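You operate a simulated robot arm through the tools that you are given. There is no shell and no other tool.

You run a simulated two-armed robot. Do the job below in one go: nothing can be reset, and whatever is moved stays where it is left.

JOB
Brake the roll, pin the paper with both clamp bars, brake dial to 3.
Fine: the orange brake lever goes to HOLD first; the levers of the join board's upper and lower bar to HOLD; the rest stays.

Only the result counts: the job must be done as asked and must still hold three seconds after the hand-in. Knocking over, shifting, dropping, spilling or breaking anything else fails it.

ROBOT AND FRAMES
Two 7-joint arms with fingered hands on one trunk that stands fixed in place. Base frame: the origin is at the foot of the trunk, x ahead of it, y to its left, z up. Units: m, degrees, N and s.
The left shoulder is at [0.061, 0.174, 1.056], the right one opposite. With the tool pointing down near the work surface each hand reaches from about 0.1 to 0.74 m from the base axis, measured 20 degrees to its own side. Payload 3.8 kg a hand.
Tool frame (each hand has its own): the origin (TCP) lies between the finger pads and is the grasp point; the fingertips stand 0.026 m ahead of it; z points along the fingers, y is the line along which they close. Largest opening 0.132 m; the body of the gripper starts 0.073 m behind the TCP. The gripper is a hand of 3 fingers: y runs from the thumb to the fingers, the wrist lies at [0, 0, -0.224] in the tool frame.
Orientation is that of the tool frame in the base frame, as a unit quaternion [x, y, z, w]. With the fingers straight down and closing along the base's y, the tool's x points along the base's -x, its y along +y and its z along -z.

CONTROLS
- The arms move only by the tool play_rows. It takes "left_series", "right_series" or both (then of equal length, played together; a hand with none holds still); each is one flat list of numbers, 6 for each row, row after row: the turn, a rotation vector about the tool's x, y, z in units of 90 degrees (1.0 is 90 degrees), then the shift along the tool's x, y, z in units of 200 mm (1.0 is 200 mm). In form: [rx, ry, rz, tx, ty, tz, rx, ry, rz, tx, ty, tz, ...]. A call has 1 to 20 rows; each row is the pose to reach, as a shift and turn from the pose commanded when the call began, along the tool's axes at that moment. A call with a number of a shift or a turn outside -1 to 1 is refused whole. Rows are played at 5 a second. More than 0.05 m and 8.6 degrees between two rows, and nothing of the call is played. A pose out of reach is approached as far as the arm can. The call stops where the force on the tool passes 40 N (or 10 N more than at its start, if that is more) or the arm is blocked; 0.2 s more then pass. In this call time passes only in rows, and 0.2 s behind the last. It gives the time, the measured TCP pose, the force on the tool (base axes), the opening and the grip force at its end, in the units of the frame above (readings bear some noise), with the torque about the TCP (base axes, N m) and any sound that the robot's microphone picked up, and new pictures: "pictures" is both (left out), scene, wrist or none (wrist: the cameras of the hands that moved).
- Cameras (640 x 400 px; columns grow to the right, rows downward): "scene" is now at [0.1518, -0.0427, 0.993]; the picture's right is [-0.60, -0.80, 0.00], its down [0.21, -0.16, -0.96] and it looks along [0.77, -0.58, 0.27] (base axes); focal length 214 px, centre (320, 200). "left" rides on the left gripper at [-0.061, 0.003, -0.092] in its tool frame; the picture's right is [-0.05, -1.00, 0.00], its down [0.83, -0.04, -0.56] and it looks along [0.55, -0.03, 0.83] (tool axes); focal length 230 px, centre (320, 200). "right" rides on the right gripper at [0.062, 0.003, -0.092] in its tool frame; the picture's right is [-0.05, 1.00, 0.00], its down [-0.83, -0.04, -0.56] and it looks along [-0.55, -0.03, 0.83] (tool axes); focal length 230 px, centre (320, 200).
- move_column(by): slides the trunk up (or, below 0, down) by that many m; the arms and the scene camera ride with it, the base frame stays. It gives what a move gives, with no picture.
- finger_targets(finger1, finger2, thumb_bend, hand): sets how far each is bent, from 0 (flat) to 1 (curled in); at 0.3 the hand is open as for a grip, at 0.7 the pads meet at the TCP. One left out holds its place. A second passes; each finger stops where it meets its share of the squeeze, and holds until it gets a number again. It is the only way to open and close the hand. It gives what a move gives, with no picture; readings hold the bend of each and the force on the fingers (four entries, about 0 where the hand has none), thumb and palm.
- head_to(pan, tilt): turns the head with the scene camera to pan (to the left, within 60 degrees either way) and tilt (down, from -29 to 69), counted from straight ahead of the robot. It gives what a move gives, and a new picture of the scene camera.
- pixel_to_xyz(camera, pixels): there is no depth. For up to 12 entries [column, row, z] of the newest picture of that camera ("zoom" is the newest enlarged one), the place [x, y] in the base frame at which the ray of that pixel passes the height z, good to about 0.003 m, but the place of the scene camera against the robot may be out by one fixed shift of up to 0.012 m in any direction. The clock stands still meanwhile.
- inspect(camera, box): a new picture of the part [left, top, right, bottom] of that camera's present view, enlarged. The clock stands still meanwhile.
- job_done(): hands the job in; it is judged then, once.

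Leave the grippers open and the arms clear of the work at the hand-in unless told otherwise.

The tools are called by a JSON object that holds its "api" and its "payload". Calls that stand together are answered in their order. play_rows: Moves the arms, as the interface text tells. Its arguments: {"type":"object","properties":{"left_series":{"type":"array"},"right_series":{"type":"array"},"pictures":{"type":"string","enum":["both","scene","wrist","none"]}},"required":[]} The other tools are called the same way: move_column (by) slides the trunk up or down; finger_targets (finger1, finger2, thumb_bend, hand) moves the fingers one by one; head_to (pan, tilt) turns the head that bears the scene camera; pixel_to_xyz (camera, pixels) gives the place at which the rays of pixels pass given heights; inspect (camera, box) takes an enlarged picture of a part of a camera's view; job_done () hands the job in.

At the start:

```text
time: 0.0
left_ee_pos: [0.3706, -0.0341, 1.2276]
left_tcp_rot: [0.0, 1.0, 0.0, 0.001]
left_force: [-0.8, 0.4, -0.1]
left_wrist_torque: [0.0, -0.02, -0.05]
left_grip_width: 0.132
left_grasp_force: 0.0
left_shape: jaw
left_bend: [0.3, 0.3, 0.3]
left_finger forces: [0.1, 0.0, 0.1, 0.0, 0.0, 0.1]
right_ee_pos: [0.2652, -0.3497, 1.2266]
right_tcp_rot: [-0.001, 1.0, 0.001, 0.0]
right_force: [0.0, -0.3, 0.1]
right_wrist_torque: [-0.03, -0.01, 0.01]
right_grip_width: 0.1314
right_grasp_force: 0.1
right_shape: jaw
right_bend: [0.3, 0.3, 0.3]
right_finger forces: [0.0, 0.0, 0.1, 0.0, 0.1, 0.0]
trunk travel left (down, up): [-0.367, 0.115]
head pan, tilt: [-36.9, -15.6]
```

scene: 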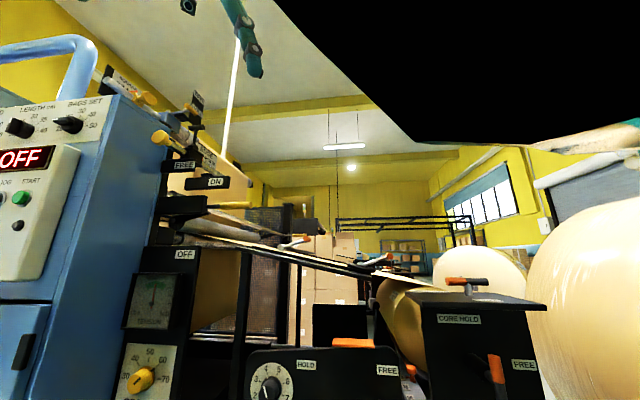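
right: 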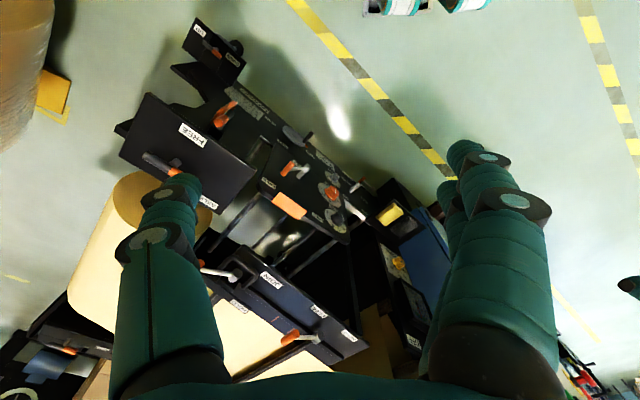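
left: 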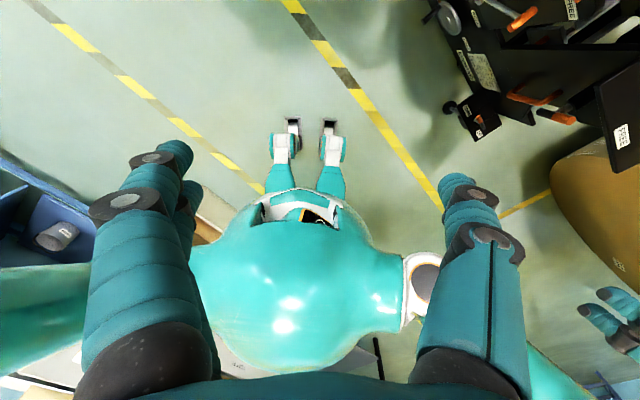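

The scene camera looks up and to the right. I see a black brake box with a dial and labels HOLD/FREE near (330,370) and a sloping board. I will tilt the head down to see the machine fully.

{"api": "head_to", "payload": {"pan": -37, "tilt": 25}}

```text
time: 1.1
left_ee_pos: [0.3718, -0.0337, 1.2281]
left_tcp_rot: [0.0, 1.0, 0.001, 0.001]
left_force: [-0.3, 0.2, 0.4]
left_wrist_torque: [-0.01, -0.03, -0.05]
left_grip_width: 0.132
left_grasp_force: 0.1
left_shape: jaw
left_bend: [0.3, 0.3, 0.3]
left_finger forces: [0.0, 0.0, 0.0, 0.0, 0.1, 0.0]
right_ee_pos: [0.2659, -0.3494, 1.2274]
right_tcp_rot: [-0.001, 1.0, 0.001, -0.001]
right_force: [0.1, -0.2, 0.6]
right_wrist_torque: [0.0, -0.01, 0.0]
right_grip_width: 0.132
right_grasp_force: 0.0
right_shape: jaw
right_bend: [0.3, 0.3, 0.3]
right_finger forces: [0.0, 0.0, 0.0, 0.0, 0.0, 0.0]
trunk travel left (down, up): [-0.367, 0.115]
head pan, tilt: [-37.0, 25.0]
```

scene: 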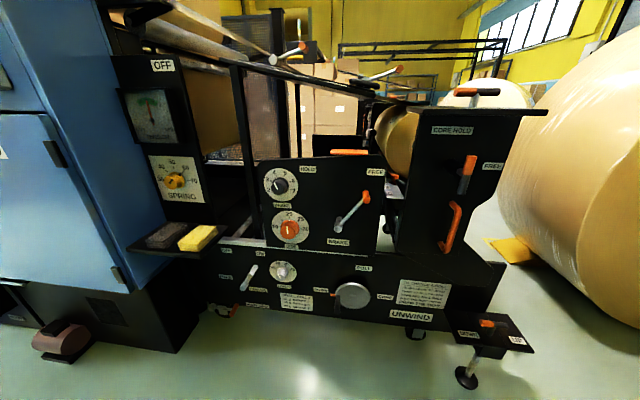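

The brake panel is around (260–385, 150–255), with a white-shaft, orange-knob lever between HOLD and FREE, and two dials. I'll enlarge it, and also the board at the top.

{"api": "inspect", "payload": {"camera": "scene", "box": [240, 140, 400, 260]}}

{"api": "inspect", "payload": {"camera": "scene", "box": [230, 30, 420, 149]}}

{"api": "inspect", "payload": {"camera": "scene", "box": [380, 80, 540, 260]}}

{"api": "inspect", "payload": {"camera": "scene", "box": [200, 240, 540, 370]}}

```text
3.33 times, centred on (320, 200) of scene
```

zoom: 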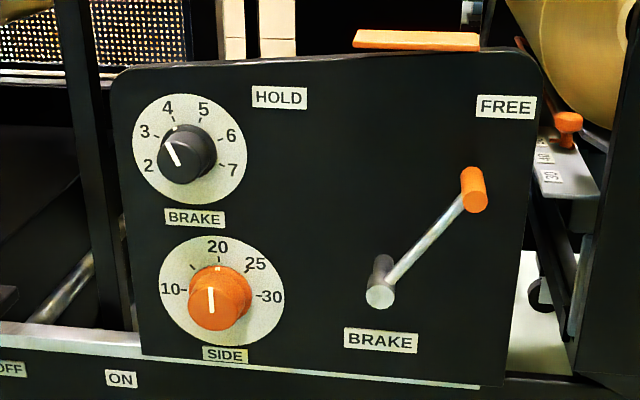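

```text
3.36 times, centred on (325, 90) of scene
```

zoom: 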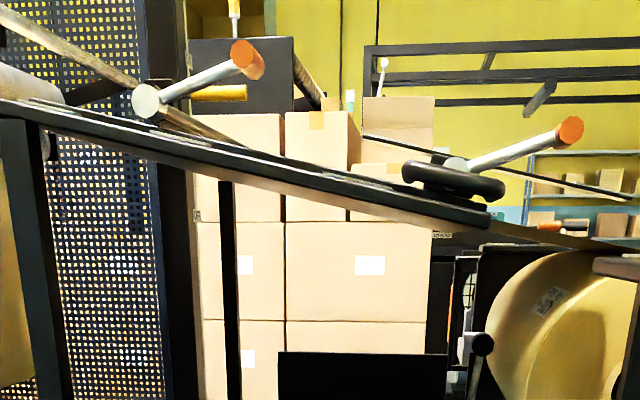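

```text
2.22 times, centred on (460, 170) of scene
```

zoom: 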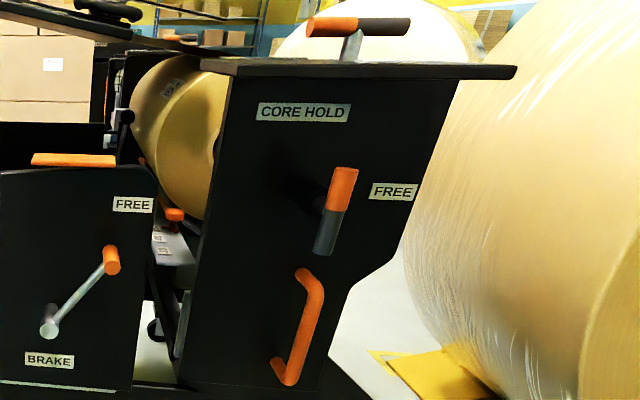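

```text
1.88 times, centred on (370, 305) of scene
```

zoom: 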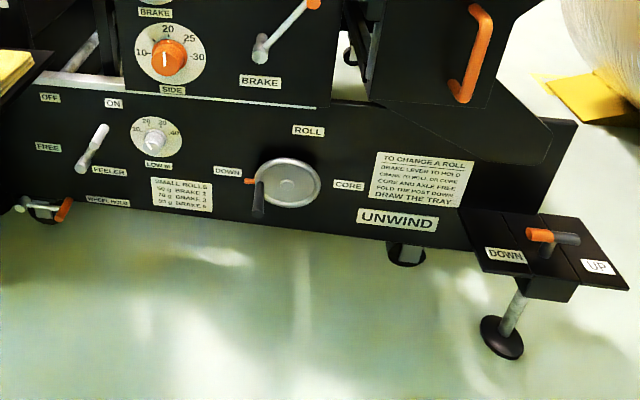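

The brake lever points to FREE (hub at about scene (338,229), knob at (367,200)); the brake dial pointer sits about 3.5. Now a closer look at the same parts from the right wrist camera for stereo.

{"api": "inspect", "payload": {"camera": "right", "box": [240, 120, 400, 220]}}

{"api": "inspect", "payload": {"camera": "right", "box": [190, 220, 430, 370]}}

{"api": "inspect", "payload": {"camera": "right", "box": [100, 0, 420, 200]}}

```text
4.00 times, centred on (320, 170) of right
```

zoom: 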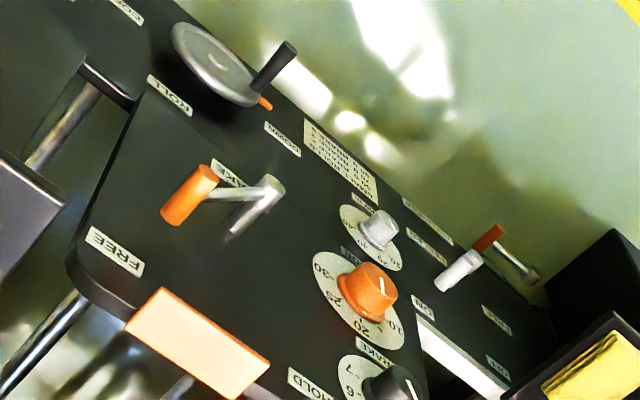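

```text
2.67 times, centred on (310, 295) of right
```

zoom: 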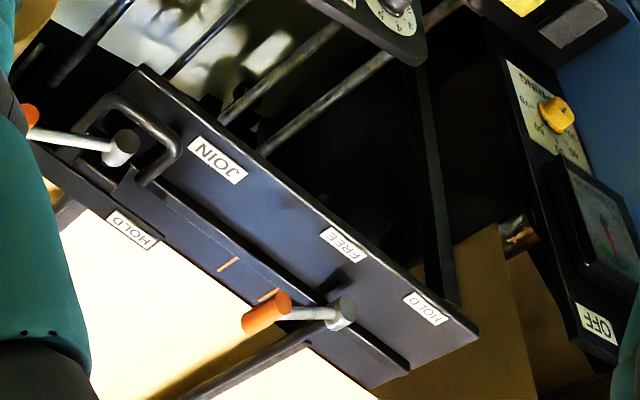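

```text
2.00 times, centred on (260, 100) of right
```

zoom: 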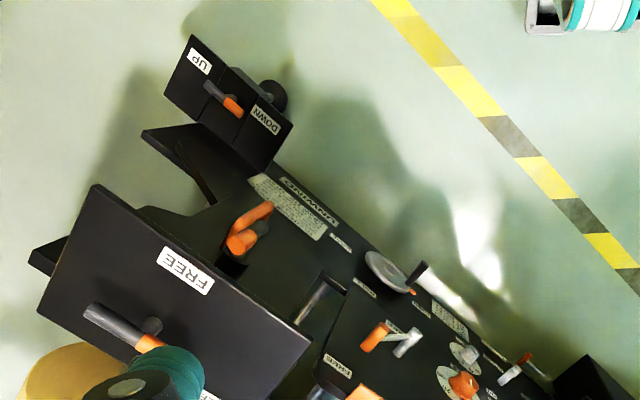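

I'll convert the same features from both cameras at two heights so that I can intersect the rays (brake hub, brake knob, dial, upper board lever hub and knob, lower lever hub and knob).

{"api": "pixel_to_xyz", "payload": {"camera": "scene", "pixels": [[338, 229, 0.4], [338, 229, 0.8], [367.4, 200, 0.4], [367.4, 200, 0.8], [279.5, 185.6, 0.4], [279.5, 185.6, 0.8], [273.5, 61.1, 1.0], [273.5, 61.1, 1.1], [303.3, 48.3, 1.1], [365.2, 81.1, 0.8], [365.2, 81.1, 1.0], [398.8, 69.8, 1.0]]}}

{"api": "pixel_to_xyz", "payload": {"camera": "right", "pixels": [[307.5, 167, 0.4], [307.5, 167, 0.8], [292, 163, 0.4], [292, 163, 0.8], [338.75, 215.75, 0.4], [338.75, 215.75, 0.8], [319.4, 336.2, 0.8], [319.4, 336.2, 1.0], [235.8, 275.5, 0.8], [235.8, 275.5, 1.0], [200.3, 264.3, 0.8], [200.3, 264.3, 1.0]]}}

```text
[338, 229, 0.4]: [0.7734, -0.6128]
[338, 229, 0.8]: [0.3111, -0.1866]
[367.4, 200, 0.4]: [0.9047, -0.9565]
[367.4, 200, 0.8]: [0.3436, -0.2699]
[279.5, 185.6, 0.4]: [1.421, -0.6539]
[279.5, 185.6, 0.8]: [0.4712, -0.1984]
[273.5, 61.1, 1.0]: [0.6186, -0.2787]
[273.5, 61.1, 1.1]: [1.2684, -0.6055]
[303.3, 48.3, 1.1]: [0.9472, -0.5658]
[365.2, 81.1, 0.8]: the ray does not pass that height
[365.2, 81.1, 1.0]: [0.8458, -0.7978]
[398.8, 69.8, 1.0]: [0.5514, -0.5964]
```

```text
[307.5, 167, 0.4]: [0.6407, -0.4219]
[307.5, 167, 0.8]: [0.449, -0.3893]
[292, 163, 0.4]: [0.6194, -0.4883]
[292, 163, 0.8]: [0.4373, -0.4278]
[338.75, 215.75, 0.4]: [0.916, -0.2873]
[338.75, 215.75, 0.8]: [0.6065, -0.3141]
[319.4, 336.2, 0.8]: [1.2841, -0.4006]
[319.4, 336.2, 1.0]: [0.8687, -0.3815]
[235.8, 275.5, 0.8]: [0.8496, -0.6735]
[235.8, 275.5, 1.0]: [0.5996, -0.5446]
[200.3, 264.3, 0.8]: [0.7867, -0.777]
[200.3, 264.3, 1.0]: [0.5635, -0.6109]
```

Ray crossings put the brake hub at about (0.547,-0.406,0.595), the brake dial at about (0.67,-0.31,0.71), the upper board lever hub at about (0.81,-0.38,1.03), and the lower one at about (0.627,-0.558,0.978). The board is nearly edge-on to the scene camera, so I raise the trunk to see it from higher up.

{"api": "move_column", "payload": {"by": 0.115}}

{"api": "head_to", "payload": {"pan": -37, "tilt": 22}}

{"api": "inspect", "payload": {"camera": "scene", "box": [230, 60, 420, 179]}}

```text
time: 2.5
left_ee_pos: [0.3729, -0.0345, 1.3408]
left_tcp_rot: [0.0, 1.0, 0.0, 0.0]
left_force: [1.3, 0.6, -0.5]
left_wrist_torque: [0.0, 0.02, -0.01]
left_grip_width: 0.1319
left_grasp_force: 0.0
left_shape: jaw
left_bend: [0.3, 0.3, 0.3]
left_finger forces: [0.0, 0.1, 0.0, 0.0, 0.0, 0.1]
right_ee_pos: [0.2672, -0.35, 1.3417]
right_tcp_rot: [0.0, 1.0, 0.0, -0.001]
right_force: [0.5, 0.6, -0.3]
right_wrist_torque: [0.03, 0.02, -0.02]
right_grip_width: 0.1316
right_grasp_force: 0.0
right_shape: jaw
right_bend: [0.3, 0.3, 0.3]
right_finger forces: [0.1, 0.1, 0.1, 0.1, 0.0, 0.0]
trunk travel left (down, up): [-0.482, 0.0]
head pan, tilt: [-37.0, 25.0]
```

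```text
time: 3.2
left_ee_pos: [0.3702, -0.0335, 1.3427]
left_tcp_rot: [0.0, 1.0, 0.0, 0.001]
left_force: [-0.7, 0.1, 0.7]
left_wrist_torque: [-0.01, 0.0, -0.03]
left_grip_width: 0.1319
left_grasp_force: 0.0
left_shape: jaw
left_bend: [0.3, 0.3, 0.3]
left_finger forces: [0.1, 0.0, 0.1, 0.0, 0.0, 0.0]
right_ee_pos: [0.2665, -0.3504, 1.342]
right_tcp_rot: [-0.001, 1.0, 0.001, 0.0]
right_force: [0.1, 0.0, -0.4]
right_wrist_torque: [0.0, 0.04, -0.01]
right_grip_width: 0.1319
right_grasp_force: 0.0
right_shape: jaw
right_bend: [0.3, 0.3, 0.3]
right_finger forces: [0.0, 0.0, 0.0, 0.0, 0.0, 0.1]
trunk travel left (down, up): [-0.482, 0.0]
head pan, tilt: [-37.0, 22.0]
```

scene: 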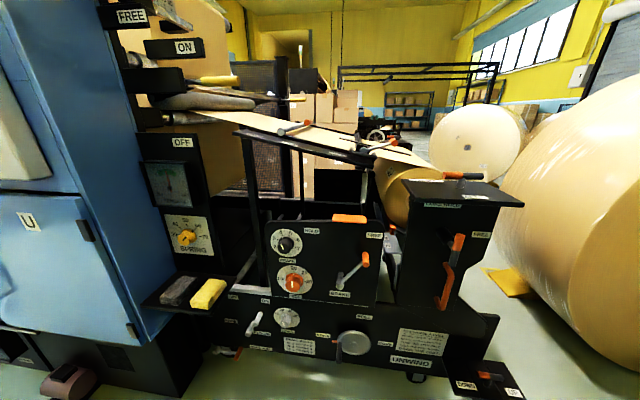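

```text
3.36 times, centred on (325, 120) of scene
```

zoom: 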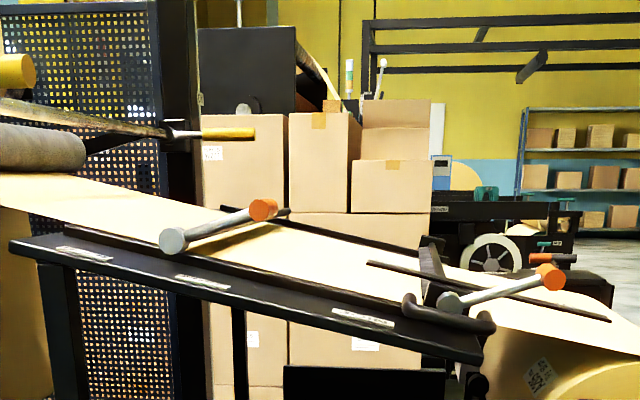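

From the higher view I see the web on the sloping board with two levers: hubs at zoom (173,240) and (452,303), and knobs at (262,210) and (550,277). I move the right hand forward and yaw it 45° so that its camera looks down on the join board.

{"api": "play_rows", "payload": {"right_series": [0, 0, 0.0833, -0.158, 0.008, 0.033, 0, 0, 0.1667, -0.317, 0.017, 0.067, 0, 0, 0.25, -0.475, 0.025, 0.1, 0, 0, 0.333, -0.633, 0.033, 0.133, 0, 0, 0.4167, -0.792, 0.042, 0.167, 0, 0, 0.5, -0.95, 0.05, 0.2], "pictures": "wrist"}}

```text
time: 4.6
left_ee_pos: [0.3705, -0.0338, 1.3431]
left_tcp_rot: [0.0, 1.0, 0.0, 0.001]
left_force: [-0.4, -0.1, -0.5]
left_wrist_torque: [0.02, -0.01, -0.03]
left_grip_width: 0.1319
left_grasp_force: 0.1
left_shape: jaw
left_bend: [0.3, 0.3, 0.3]
left_finger forces: [0.0, 0.1, 0.0, 0.0, 0.0, 0.1]
right_ee_pos: [0.4389, -0.3441, 1.2941]
right_tcp_rot: [0.385, 0.923, 0.001, 0.002]
right_force: [0.3, -0.8, -0.7]
right_wrist_torque: [-0.03, -0.04, -0.02]
right_grip_width: 0.1318
right_grasp_force: 0.1
right_shape: jaw
right_bend: [0.3, 0.3, 0.3]
right_finger forces: [0.1, 0.1, 0.1, 0.0, 0.1, 0.1]
right hand out of reach, approached as far as the arm can: row 6
trunk travel left (down, up): [-0.482, 0.0]
head pan, tilt: [-37.0, 22.0]
```

right: 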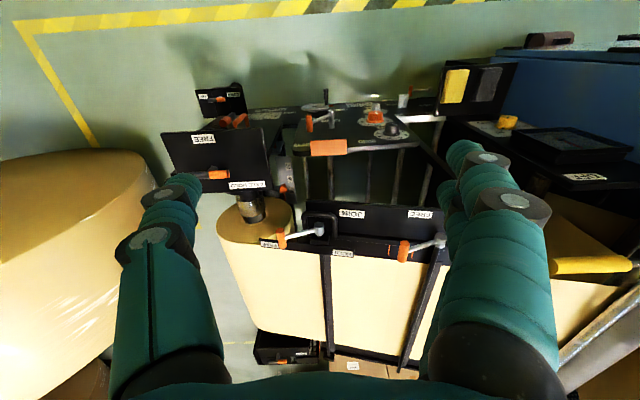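

The arm reached its limit with the tool down, but the view is very good: the join board is at (240–445, 200–260) with both levers. I'll enlarge it.

{"api": "inspect", "payload": {"camera": "right", "box": [240, 190, 450, 321]}}

{"api": "inspect", "payload": {"camera": "right", "box": [280, 80, 440, 180]}}

{"api": "inspect", "payload": {"camera": "right", "box": [250, 200, 350, 262]}}

{"api": "inspect", "payload": {"camera": "right", "box": [360, 200, 460, 262]}}

```text
3.05 times, centred on (345, 256) of right
```

zoom: 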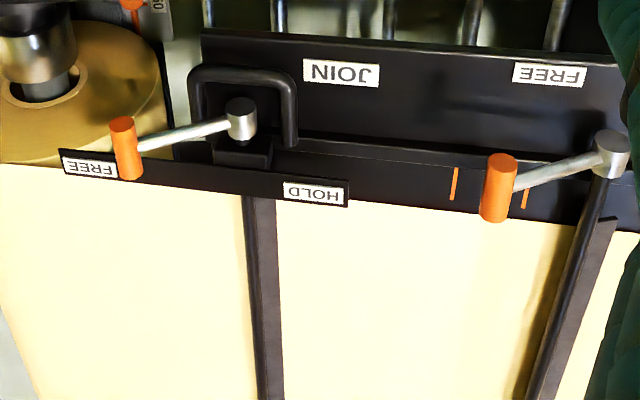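

```text
4.00 times, centred on (360, 130) of right
```

zoom: 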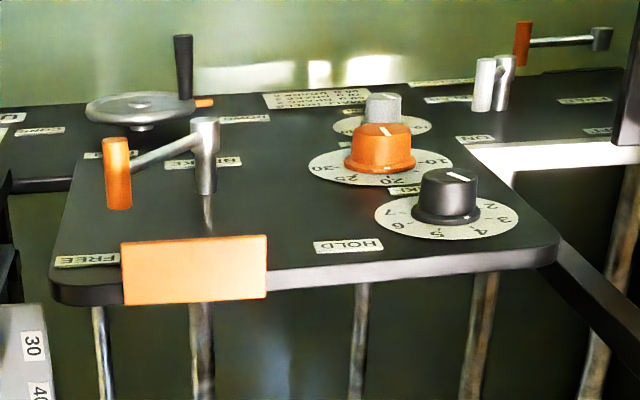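

```text
6.40 times, centred on (300, 231) of right
```

zoom: 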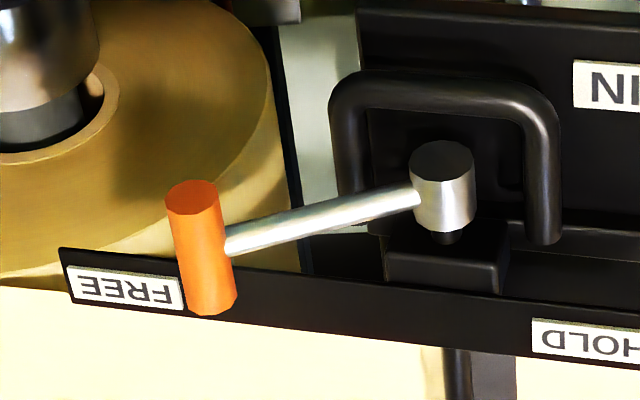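

```text
6.40 times, centred on (410, 231) of right
```

zoom: 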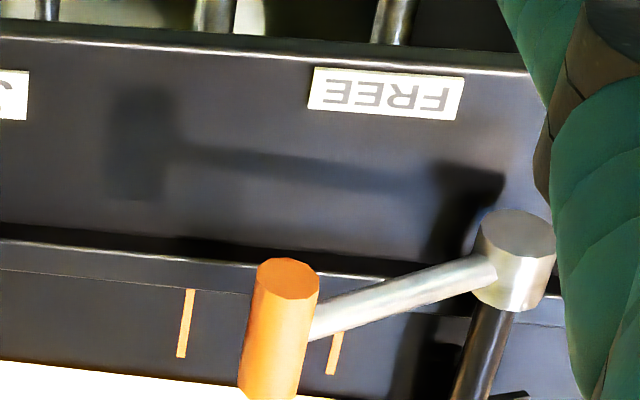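

Both join-board levers lie to the FREE side (downstream) and have to swing over the top to the HOLD side (upstream). Their axis is the cross rod, and the knob axes run parallel to it. I'll triangulate hubs and knobs again with this view.

{"api": "inspect", "payload": {"camera": "scene", "box": [255, 205, 395, 305]}}

{"api": "pixel_to_xyz", "payload": {"camera": "right", "pixels": [[319.2, 224.75, 0.9], [319.2, 224.75, 1.1], [280.2, 229.4, 0.9], [280.2, 229.4, 1.1], [440.8, 236, 0.9], [440.8, 236, 1.1], [405, 242.25, 0.9], [405, 242.25, 1.1], [331, 110.5, 0.6], [309, 115.75, 0.7], [392, 124, 0.7], [392, 133.5, 0.7]]}}

{"api": "pixel_to_xyz", "payload": {"camera": "scene", "pixels": [[363.7, 150.65, 0.9], [363.7, 150.65, 1.0], [393.5, 142.9, 0.9], [393.5, 142.9, 1.0], [281.25, 132.2, 0.9], [281.25, 132.2, 1.0], [308, 122.7, 0.9], [308, 122.7, 1.0]]}}

```text
4.00 times, centred on (325, 255) of scene
```

zoom: 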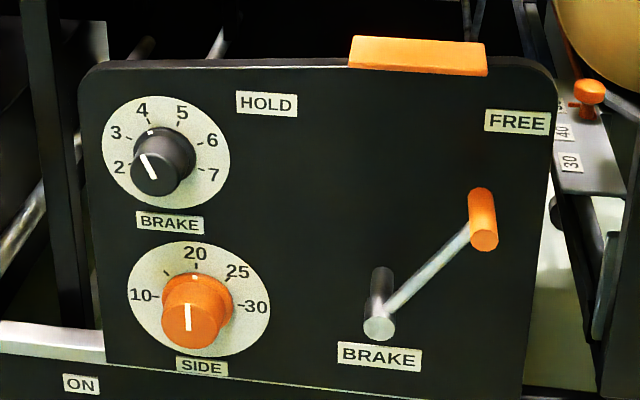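

```text
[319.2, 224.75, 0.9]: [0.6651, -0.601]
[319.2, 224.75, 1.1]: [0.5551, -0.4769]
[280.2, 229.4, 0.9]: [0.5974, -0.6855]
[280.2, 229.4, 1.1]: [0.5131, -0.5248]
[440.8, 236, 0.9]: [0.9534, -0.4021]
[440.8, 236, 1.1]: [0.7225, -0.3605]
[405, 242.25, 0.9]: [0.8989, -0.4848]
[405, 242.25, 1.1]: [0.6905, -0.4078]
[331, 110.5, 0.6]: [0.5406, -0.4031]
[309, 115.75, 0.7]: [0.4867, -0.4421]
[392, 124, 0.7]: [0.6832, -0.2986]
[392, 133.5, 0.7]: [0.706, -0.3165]
```

```text
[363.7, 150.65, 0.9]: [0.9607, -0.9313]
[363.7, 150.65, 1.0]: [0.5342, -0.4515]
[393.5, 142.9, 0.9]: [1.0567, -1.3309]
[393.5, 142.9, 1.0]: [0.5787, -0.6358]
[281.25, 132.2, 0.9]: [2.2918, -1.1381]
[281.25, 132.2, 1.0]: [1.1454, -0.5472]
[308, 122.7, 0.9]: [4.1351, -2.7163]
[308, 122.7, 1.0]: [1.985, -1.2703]
```

I'll triangulate the brake hub, knob and dial with the raised view, plus corners of the CORE HOLD top plate and the orange slab, so I know what to keep clear of.

{"api": "pixel_to_xyz", "payload": {"camera": "scene", "pixels": [[340, 287, 0.5], [340, 287, 0.7], [366.25, 264.5, 0.6], [366.25, 264.5, 0.8], [283.25, 248.25, 0.6], [283.25, 248.25, 0.8], [523, 205, 0.8], [523, 205, 0.9], [406, 196, 0.8], [406, 196, 0.9], [332, 214, 0.7], [332, 214, 0.9]]}}

{"api": "pixel_to_xyz", "payload": {"camera": "right", "pixels": [[331, 110.5, 0.5], [331, 110.5, 0.7], [309, 115.75, 0.6], [309, 115.75, 0.8], [392, 124, 0.6], [392, 124, 0.8], [162, 133, 0.8], [162, 133, 0.9], [265, 130, 0.8], [265, 130, 0.9], [348, 140, 0.7], [348, 140, 0.9]]}}

{"api": "inspect", "payload": {"camera": "right", "box": [140, 70, 320, 200]}}

{"api": "inspect", "payload": {"camera": "scene", "box": [255, 205, 320, 250]}}

```text
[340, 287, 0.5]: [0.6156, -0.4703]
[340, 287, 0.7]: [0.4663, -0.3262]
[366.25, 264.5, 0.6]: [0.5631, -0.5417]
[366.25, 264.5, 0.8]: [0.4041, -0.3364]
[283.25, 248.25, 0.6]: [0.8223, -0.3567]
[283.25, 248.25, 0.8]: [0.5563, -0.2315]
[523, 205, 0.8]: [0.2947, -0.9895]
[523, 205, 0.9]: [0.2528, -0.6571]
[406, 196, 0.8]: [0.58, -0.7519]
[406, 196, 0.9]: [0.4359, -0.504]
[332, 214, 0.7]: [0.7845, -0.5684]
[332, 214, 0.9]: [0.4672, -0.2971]
```

```text
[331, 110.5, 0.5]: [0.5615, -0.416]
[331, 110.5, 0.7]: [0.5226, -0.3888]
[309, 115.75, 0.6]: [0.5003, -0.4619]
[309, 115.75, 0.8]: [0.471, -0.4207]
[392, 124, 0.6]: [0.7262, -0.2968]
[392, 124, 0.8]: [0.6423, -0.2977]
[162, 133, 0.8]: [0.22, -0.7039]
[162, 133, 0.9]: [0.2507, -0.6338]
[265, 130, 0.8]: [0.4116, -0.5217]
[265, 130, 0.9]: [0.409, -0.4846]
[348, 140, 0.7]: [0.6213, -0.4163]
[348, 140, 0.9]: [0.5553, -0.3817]
```

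```text
3.08 times, centred on (230, 135) of right
```

zoom: 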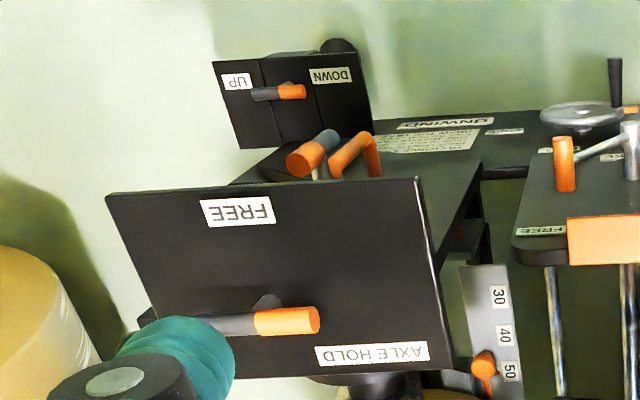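

```text
8.89 times, centred on (288, 228) of scene
```

zoom: 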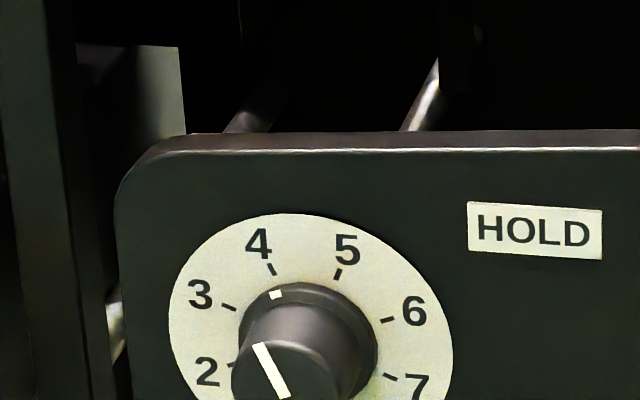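

The brake dial reads about 4, with ticks 45° apart. The brake lever is at about 56°, arm length about 0.122 m, knob end at (0.486,-0.442,0.697). The panel runs along u=(-0.718,-0.696) and faces n=(-0.696,0.718). I lower the trunk back to the start height, then go down with the right hand in the free space in front of the panel.

{"api": "move_column", "payload": {"by": -0.115}}

{"api": "play_rows", "payload": {"right_series": [0, 0, 0, 0, 0, 0.175, 0, 0, 0, 0, 0, 0.35, 0, 0, 0, 0, 0, 0.525, 0, 0, 0, 0, 0, 0.7, 0, 0, 0, 0, 0, 0.875], "pictures": "both"}}

```text
time: 6.0
left_ee_pos: [0.3693, -0.0331, 1.2275]
left_tcp_rot: [0.0, 1.0, 0.0, 0.002]
left_force: [-0.5, 0.0, -0.1]
left_wrist_torque: [-0.04, -0.02, 0.0]
left_grip_width: 0.1319
left_grasp_force: 0.1
left_shape: jaw
left_bend: [0.3, 0.3, 0.3]
left_finger forces: [0.0, 0.0, 0.1, 0.0, 0.1, 0.0]
right_ee_pos: [0.4392, -0.3438, 1.1782]
right_tcp_rot: [0.383, 0.924, 0.001, 0.001]
right_force: [0.2, -1.0, 0.3]
right_wrist_torque: [-0.01, 0.02, 0.02]
right_grip_width: 0.1318
right_grasp_force: 0.1
right_shape: jaw
right_bend: [0.3, 0.3, 0.3]
right_finger forces: [0.0, 0.1, 0.0, 0.0, 0.0, 0.1]
trunk travel left (down, up): [-0.367, 0.115]
head pan, tilt: [-37.0, 22.0]
```

```text
time: 7.2
left_ee_pos: [0.3713, -0.0345, 1.2282]
left_tcp_rot: [0.0, 1.0, 0.0, 0.001]
left_force: [-0.2, 0.6, -0.3]
left_wrist_torque: [0.0, 0.0, -0.05]
left_grip_width: 0.132
left_grasp_force: 0.1
left_shape: jaw
left_bend: [0.3, 0.3, 0.3]
left_finger forces: [0.1, 0.0, 0.1, 0.0, 0.0, 0.0]
right_ee_pos: [0.4412, -0.3429, 1.0021]
right_tcp_rot: [0.383, 0.924, 0.001, 0.0]
right_force: [-0.3, -0.9, 0.7]
right_wrist_torque: [0.03, 0.01, -0.03]
right_grip_width: 0.132
right_grasp_force: 0.0
right_shape: jaw
right_bend: [0.3, 0.3, 0.3]
right_finger forces: [0.1, 0.0, 0.0, 0.0, 0.0, 0.0]
trunk travel left (down, up): [-0.367, 0.115]
head pan, tilt: [-37.0, 22.0]
```

scene: 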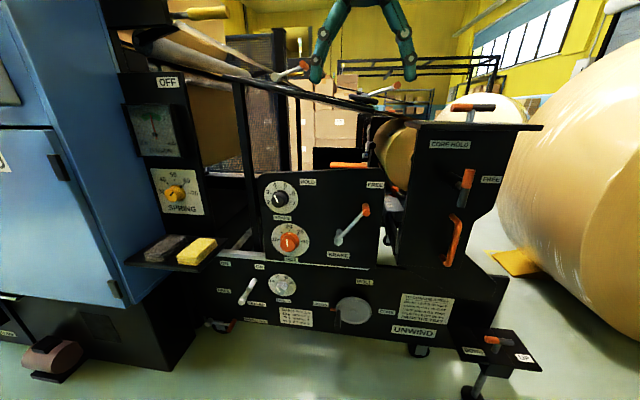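
right: 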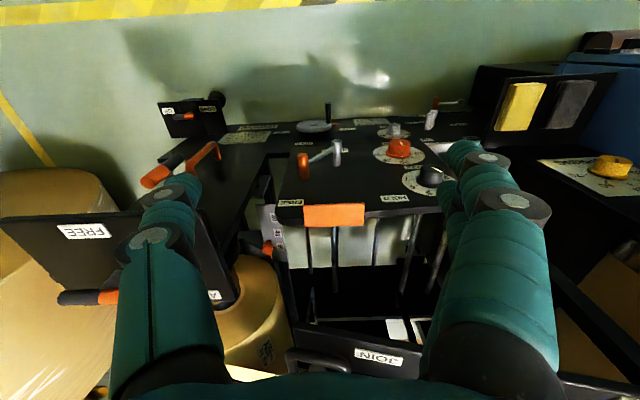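

The way down is clear. I go down another 0.17 m and begin pitching the fingers up toward the panel.

{"api": "play_rows", "payload": {"right_series": [0, 0, 0, 0, 0, 0.2, 0, 0, 0, 0, 0, 0.4, 0, -0.083, 0, 0, 0, 0.6, 0, -0.167, 0, -0.03, 0, 0.75, 0, -0.25, 0, -0.06, 0, 0.85, 0, -0.333, 0, -0.09, 0, 0.92, 0, -0.417, 0, -0.12, 0, 0.96, 0, -0.5, 0, -0.15, 0, 1.0], "pictures": "both"}}

```text
time: 9.0
left_ee_pos: [0.3717, -0.0345, 1.2274]
left_tcp_rot: [0.0, 1.0, -0.001, 0.0]
left_force: [0.9, 0.2, -0.1]
left_wrist_torque: [-0.03, 0.03, 0.02]
left_grip_width: 0.1321
left_grasp_force: 0.0
left_shape: jaw
left_bend: [0.3, 0.3, 0.3]
left_finger forces: [0.0, 0.0, 0.1, 0.0, 0.0, 0.1]
right_ee_pos: [0.5757, -0.5163, 0.9444]
right_tcp_rot: [0.338, 0.882, -0.126, 0.303]
right_force: [0.3, -0.4, 0.4]
right_wrist_torque: [0.0, 0.04, 0.01]
right_grip_width: 0.1323
right_grasp_force: 0.1
right_shape: jaw
right_bend: [0.3, 0.3, 0.3]
right_finger forces: [0.1, 0.0, 0.0, 0.0, 0.1, 0.0]
right hand out of reach, approached as far as the arm can: row 4, 5, 6, 7, 8
trunk travel left (down, up): [-0.367, 0.115]
head pan, tilt: [-37.0, 22.0]
```

scene: 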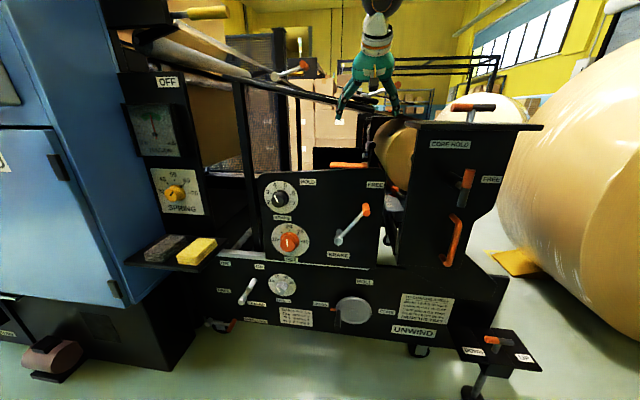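
right: 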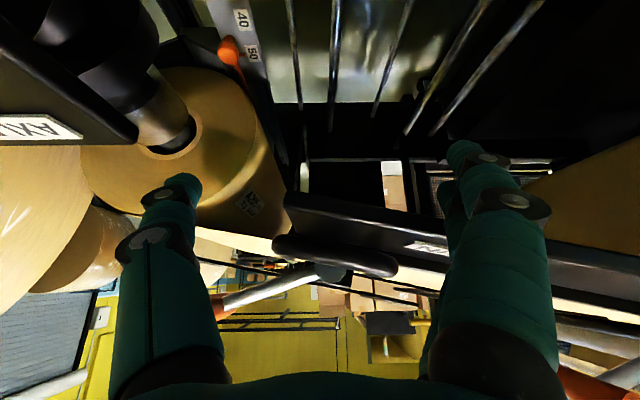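

The arm could not fold back, so the hand slid forward to (0.576,-0.516,0.944), close to the lower board lever but not touching (force about 0). I back straight out the way it came while pitching back down.

{"api": "play_rows", "payload": {"right_series": [0, 0.06, 0, 0.112, 0.027, -0.107, 0, 0.12, 0, 0.224, 0.053, -0.214, 0, 0.18, 0, 0.336, 0.08, -0.321, 0, 0.24, 0, 0.449, 0.106, -0.429, 0, 0.3, 0, 0.561, 0.133, -0.536, 0, 0.36, 0, 0.673, 0.16, -0.643, 0, 0.42, 0, 0.785, 0.186, -0.75], "pictures": "both"}}

```text
time: 10.6
left_ee_pos: [0.3708, -0.0336, 1.2281]
left_tcp_rot: [0.0, 1.0, 0.0, 0.0]
left_force: [0.2, 0.1, 0.3]
left_wrist_torque: [-0.01, -0.02, -0.03]
left_grip_width: 0.1319
left_grasp_force: 0.0
left_shape: jaw
left_bend: [0.3, 0.3, 0.3]
left_finger forces: [0.0, 0.0, 0.0, 0.1, 0.1, 0.1]
right_ee_pos: [0.4405, -0.3456, 0.9662]
right_tcp_rot: [0.361, 0.933, -0.008, -0.001]
right_force: [-0.6, 0.8, 0.5]
right_wrist_torque: [-0.01, -0.03, 0.02]
right_grip_width: 0.1317
right_grasp_force: 0.1
right_shape: jaw
right_bend: [0.3, 0.3, 0.3]
right_finger forces: [0.1, 0.1, 0.0, 0.0, 0.0, 0.0]
trunk travel left (down, up): [-0.367, 0.115]
head pan, tilt: [-37.0, 22.0]
```

scene: 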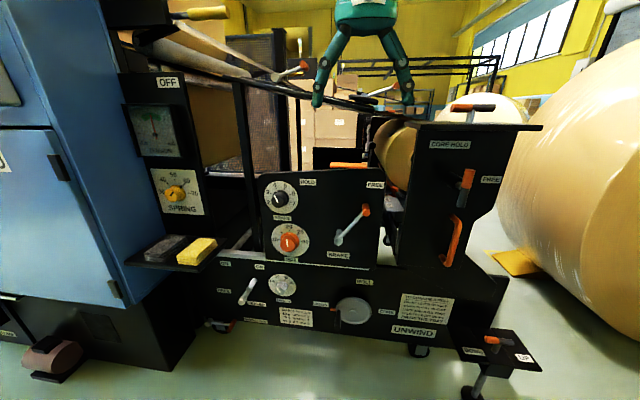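
right: 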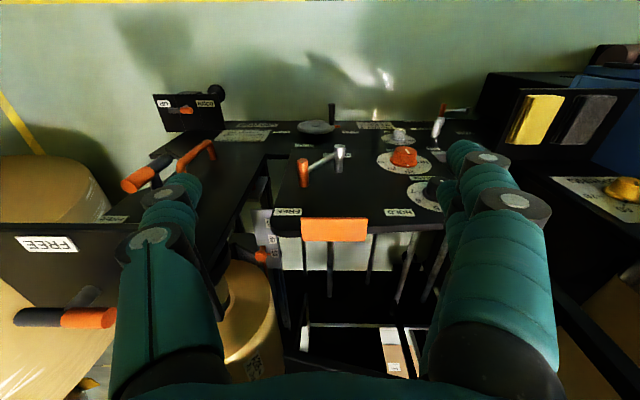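

Back in safe space. The brake lever is clearly visible at right (303,160) for the knob and (339,148) for the hub. I'll push this lever with the fingers pointing down, so I measure it again from this closer view.

{"api": "inspect", "payload": {"camera": "right", "box": [260, 120, 420, 250]}}

{"api": "inspect", "payload": {"camera": "scene", "box": [255, 150, 395, 270]}}

```text
3.08 times, centred on (340, 185) of right
```

zoom: 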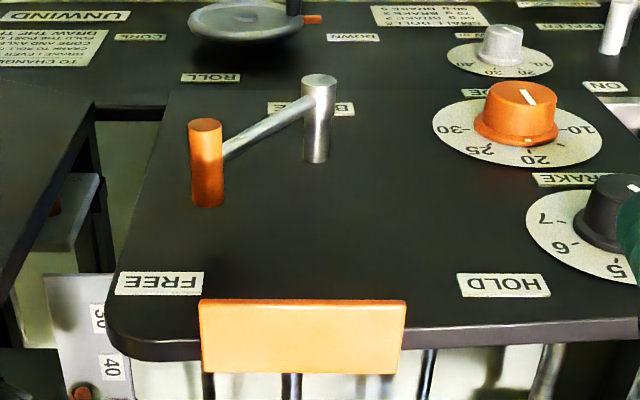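

```text
3.33 times, centred on (325, 210) of scene
```

zoom: 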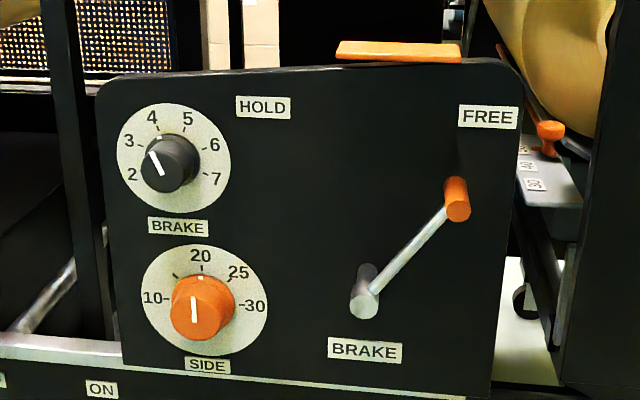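

I'll get rays for the hub, knob, hub base, and FREE and HOLD labels on the panel to work out the target angle.

{"api": "pixel_to_xyz", "payload": {"camera": "right", "pixels": [[339.35, 146.7, 0.5], [339.35, 146.7, 0.7], [302.7, 161, 0.6], [302.7, 161, 0.8], [288, 212, 0.7], [288, 212, 0.8], [399.4, 212.9, 0.7], [399.4, 212.9, 0.8], [338.4, 172, 0.5], [338.4, 172, 0.7]]}}

{"api": "pixel_to_xyz", "payload": {"camera": "scene", "pixels": [[338.2, 240.6, 0.5], [338.2, 240.6, 0.7], [366.4, 212.4, 0.6], [366.4, 212.4, 0.8], [374, 185.2, 0.7], [374, 185.2, 0.8], [307.2, 182.2, 0.7], [307.2, 182.2, 0.8], [275.5, 200.5, 0.6], [275.5, 200.5, 0.8]]}}

```text
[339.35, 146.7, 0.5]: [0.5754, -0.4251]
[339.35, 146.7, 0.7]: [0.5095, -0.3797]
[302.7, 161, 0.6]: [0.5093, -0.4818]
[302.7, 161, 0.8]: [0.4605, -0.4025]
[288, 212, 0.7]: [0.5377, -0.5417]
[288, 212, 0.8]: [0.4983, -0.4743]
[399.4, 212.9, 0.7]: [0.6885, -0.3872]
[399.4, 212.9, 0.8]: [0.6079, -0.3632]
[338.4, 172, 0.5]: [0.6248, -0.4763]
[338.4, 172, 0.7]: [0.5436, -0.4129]
```

```text
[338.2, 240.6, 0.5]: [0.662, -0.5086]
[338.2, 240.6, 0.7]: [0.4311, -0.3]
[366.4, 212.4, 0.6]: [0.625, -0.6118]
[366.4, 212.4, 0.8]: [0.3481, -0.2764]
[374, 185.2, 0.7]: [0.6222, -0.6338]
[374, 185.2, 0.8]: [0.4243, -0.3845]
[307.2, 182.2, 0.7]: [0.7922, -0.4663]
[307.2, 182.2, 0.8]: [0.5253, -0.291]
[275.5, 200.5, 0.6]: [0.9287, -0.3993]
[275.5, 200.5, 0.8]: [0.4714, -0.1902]
```

The numbers agree on a machine at exactly 45°: the lever sits at 55° (FREE) and HOLD mirrors it at about 125°. I narrow the right hand to roughly a 0.06 m gap, then move it above the knob.

{"api": "finger_targets", "payload": {"hand": "right", "finger1": 0.5, "finger2": 0.5, "thumb_bend": 0.5}}

{"api": "play_rows", "payload": {"right_series": [0, 0, 0.01, -0.18, -0.045, 0, 0, 0, 0.02, -0.36, -0.09, 0, 0, 0, 0.029, -0.54, -0.135, 0], "pictures": "both"}}

```text
time: 11.6
left_ee_pos: [0.3704, -0.0341, 1.2274]
left_tcp_rot: [0.0, 1.0, 0.0, 0.001]
left_force: [-0.2, -0.3, -0.2]
left_wrist_torque: [-0.02, -0.01, 0.0]
left_grip_width: 0.1319
left_grasp_force: 0.0
left_shape: jaw
left_bend: [0.3, 0.3, 0.3]
left_finger forces: [0.1, 0.1, 0.1, 0.1, 0.0, 0.0]
right_ee_pos: [0.4389, -0.3461, 0.9675]
right_tcp_rot: [0.362, 0.932, -0.01, 0.0]
right_force: [0.5, 0.3, 0.5]
right_wrist_torque: [0.02, -0.01, -0.01]
right_grip_width: 0.0682
right_grasp_force: 0.0
right_shape: fingers
right_bend: [0.5, 0.5, 0.5]
right_finger forces: [0.0, 0.0, 0.0, 0.0, 0.1, 0.0]
trunk travel left (down, up): [-0.367, 0.115]
head pan, tilt: [-37.0, 22.0]
```

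```text
time: 12.4
left_ee_pos: [0.37, -0.034, 1.2287]
left_tcp_rot: [-0.001, 1.0, 0.0, 0.001]
left_force: [0.2, 0.2, -0.1]
left_wrist_torque: [-0.02, 0.02, 0.01]
left_grip_width: 0.1321
left_grasp_force: 0.1
left_shape: jaw
left_bend: [0.3, 0.3, 0.3]
left_finger forces: [0.0, 0.0, 0.0, 0.0, 0.1, 0.0]
right_ee_pos: [0.5007, -0.4383, 0.968]
right_tcp_rot: [0.383, 0.924, -0.009, 0.0]
right_force: [0.3, 0.0, -1.1]
right_wrist_torque: [0.03, 0.04, 0.02]
right_grip_width: 0.0685
right_grasp_force: 0.1
right_shape: fingers
right_bend: [0.5, 0.5, 0.5]
right_finger forces: [0.1, 0.0, 0.1, 0.0, 0.0, 0.0]
trunk travel left (down, up): [-0.367, 0.115]
head pan, tilt: [-37.0, 22.0]
```

scene: 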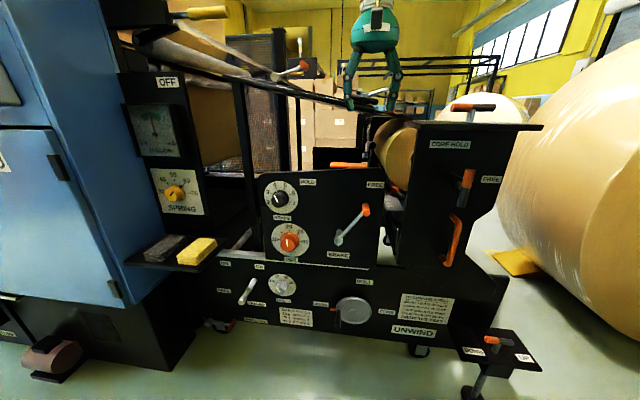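
right: 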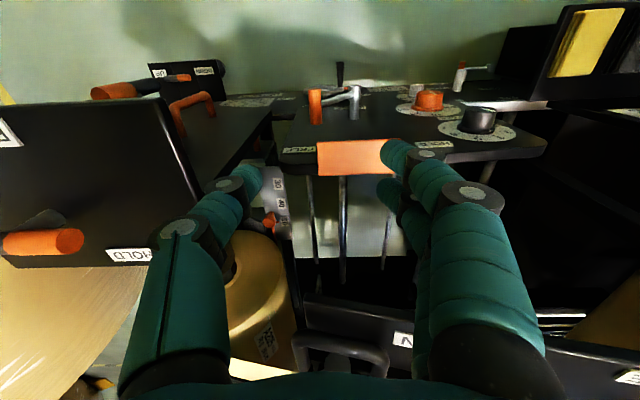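

The hand is right above the knob at s=-0.044, n=-0.664, with no contact. I descend straight down in small steps.

{"api": "play_rows", "payload": {"right_series": [0, 0, 0, 0, 0, 0.15, 0, 0, 0, 0, 0, 0.3, 0, 0, 0, 0, 0, 0.45, 0, 0, 0, 0, 0, 0.6, 0, 0, 0, 0, 0, 0.75, 0, 0, 0, 0, 0, 0.9], "pictures": "both"}}

```text
time: 13.8
left_ee_pos: [0.3704, -0.0336, 1.2278]
left_tcp_rot: [0.0, 1.0, 0.0, 0.0]
left_force: [-0.7, -0.3, 0.4]
left_wrist_torque: [-0.03, 0.02, -0.01]
left_grip_width: 0.1319
left_grasp_force: 0.0
left_shape: jaw
left_bend: [0.3, 0.3, 0.3]
left_finger forces: [0.1, 0.0, 0.1, 0.0, 0.0, 0.0]
right_ee_pos: [0.4988, -0.4413, 0.7876]
right_tcp_rot: [0.382, 0.924, -0.009, 0.002]
right_force: [0.0, 0.9, 0.4]
right_wrist_torque: [0.0, -0.01, -0.01]
right_grip_width: 0.0684
right_grasp_force: 0.1
right_shape: fingers
right_bend: [0.5, 0.5, 0.5]
right_finger forces: [0.0, 0.0, 0.0, 0.0, 0.1, 0.1]
trunk travel left (down, up): [-0.367, 0.115]
head pan, tilt: [-37.0, 22.0]
```

scene: 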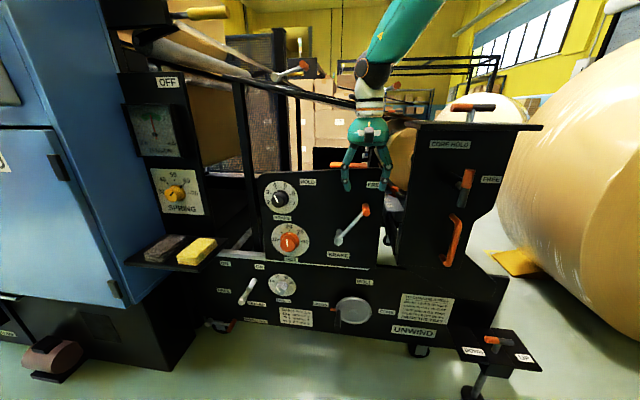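
right: 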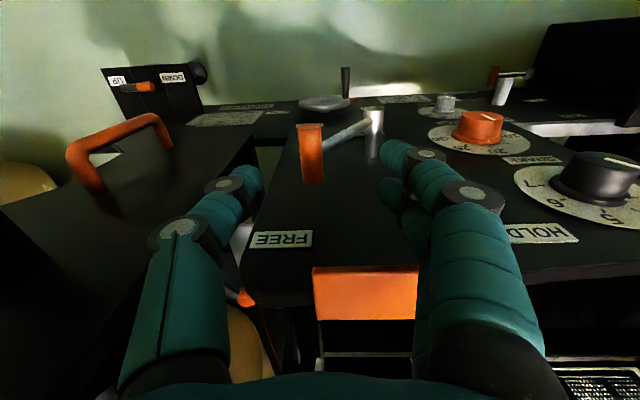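

Good: the knob appears at right (312,140) between the thumb (245,180) and the fingers (400,155). Checking more closely before going on down.

{"api": "inspect", "payload": {"camera": "right", "box": [200, 90, 440, 240]}}

{"api": "inspect", "payload": {"camera": "scene", "box": [290, 110, 430, 260]}}

```text
2.67 times, centred on (320, 165) of right
```

zoom: 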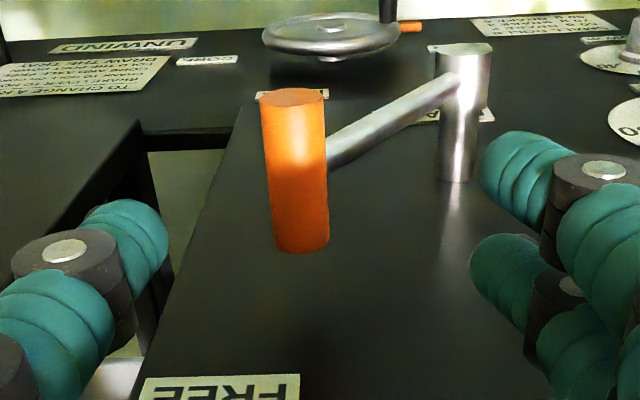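

```text
2.67 times, centred on (360, 185) of scene
```

zoom: 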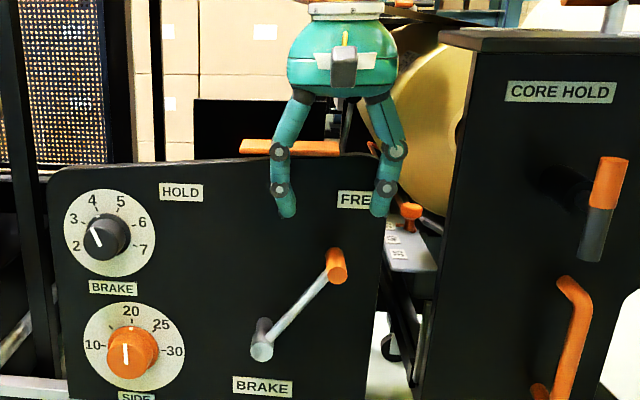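

Alignment looks right. I descend 8 cm so that the thumb and fingers straddle the brake knob.

{"api": "play_rows", "payload": {"right_series": [0, 0, 0, 0, 0, 0.13, 0, 0, 0, 0, 0, 0.26, 0, 0, 0, 0, 0, 0.39], "pictures": "both"}}

```text
time: 14.6
left_ee_pos: [0.3705, -0.0342, 1.2277]
left_tcp_rot: [0.0, 1.0, 0.001, 0.001]
left_force: [0.6, -0.7, -0.1]
left_wrist_torque: [0.0, 0.01, 0.0]
left_grip_width: 0.1319
left_grasp_force: 0.1
left_shape: jaw
left_bend: [0.3, 0.3, 0.3]
left_finger forces: [0.0, 0.0, 0.1, 0.0, 0.0, 0.0]
right_ee_pos: [0.4998, -0.443, 0.7094]
right_tcp_rot: [0.383, 0.924, -0.009, 0.001]
right_force: [-0.2, 0.3, -0.2]
right_wrist_torque: [0.02, 0.0, -0.01]
right_grip_width: 0.0687
right_grasp_force: 0.0
right_shape: fingers
right_bend: [0.5, 0.5, 0.5]
right_finger forces: [0.0, 0.1, 0.0, 0.0, 0.0, 0.0]
trunk travel left (down, up): [-0.367, 0.115]
head pan, tilt: [-37.0, 22.0]
```

scene: 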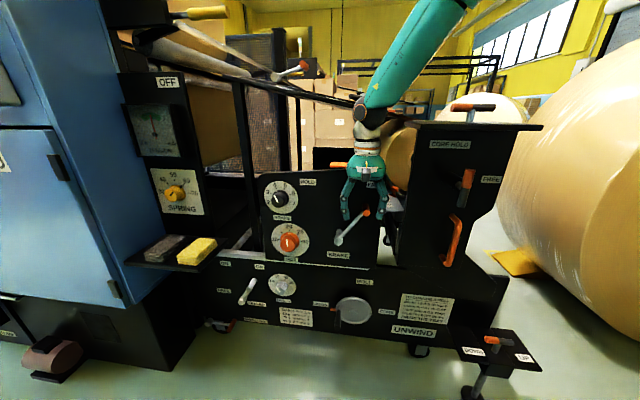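
right: 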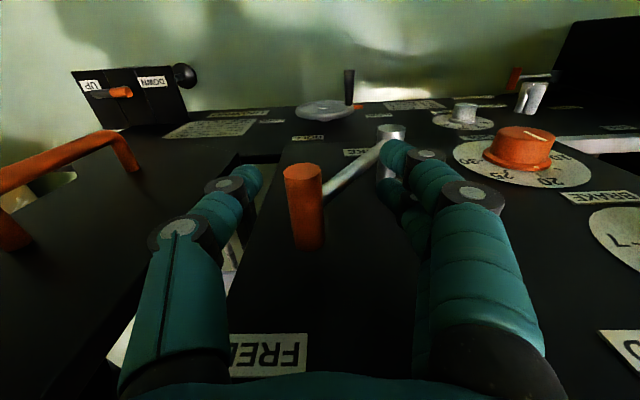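

{"api": "inspect", "payload": {"camera": "scene", "box": [310, 140, 430, 250]}}

{"api": "inspect", "payload": {"camera": "right", "box": [200, 110, 440, 260]}}

```text
3.64 times, centred on (370, 195) of scene
```

zoom: 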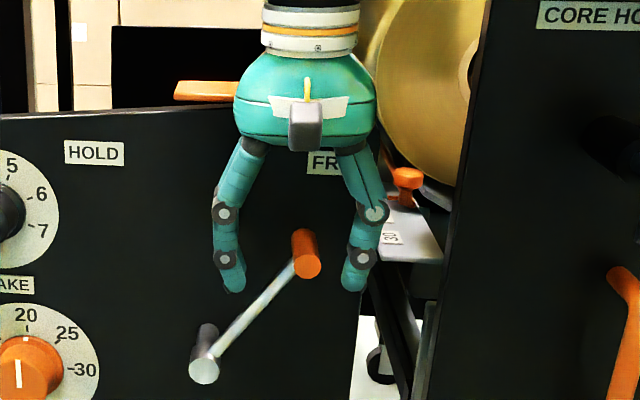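

```text
2.67 times, centred on (320, 185) of right
```

zoom: 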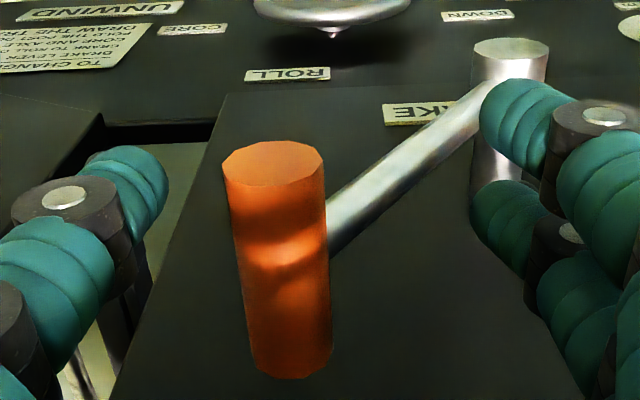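

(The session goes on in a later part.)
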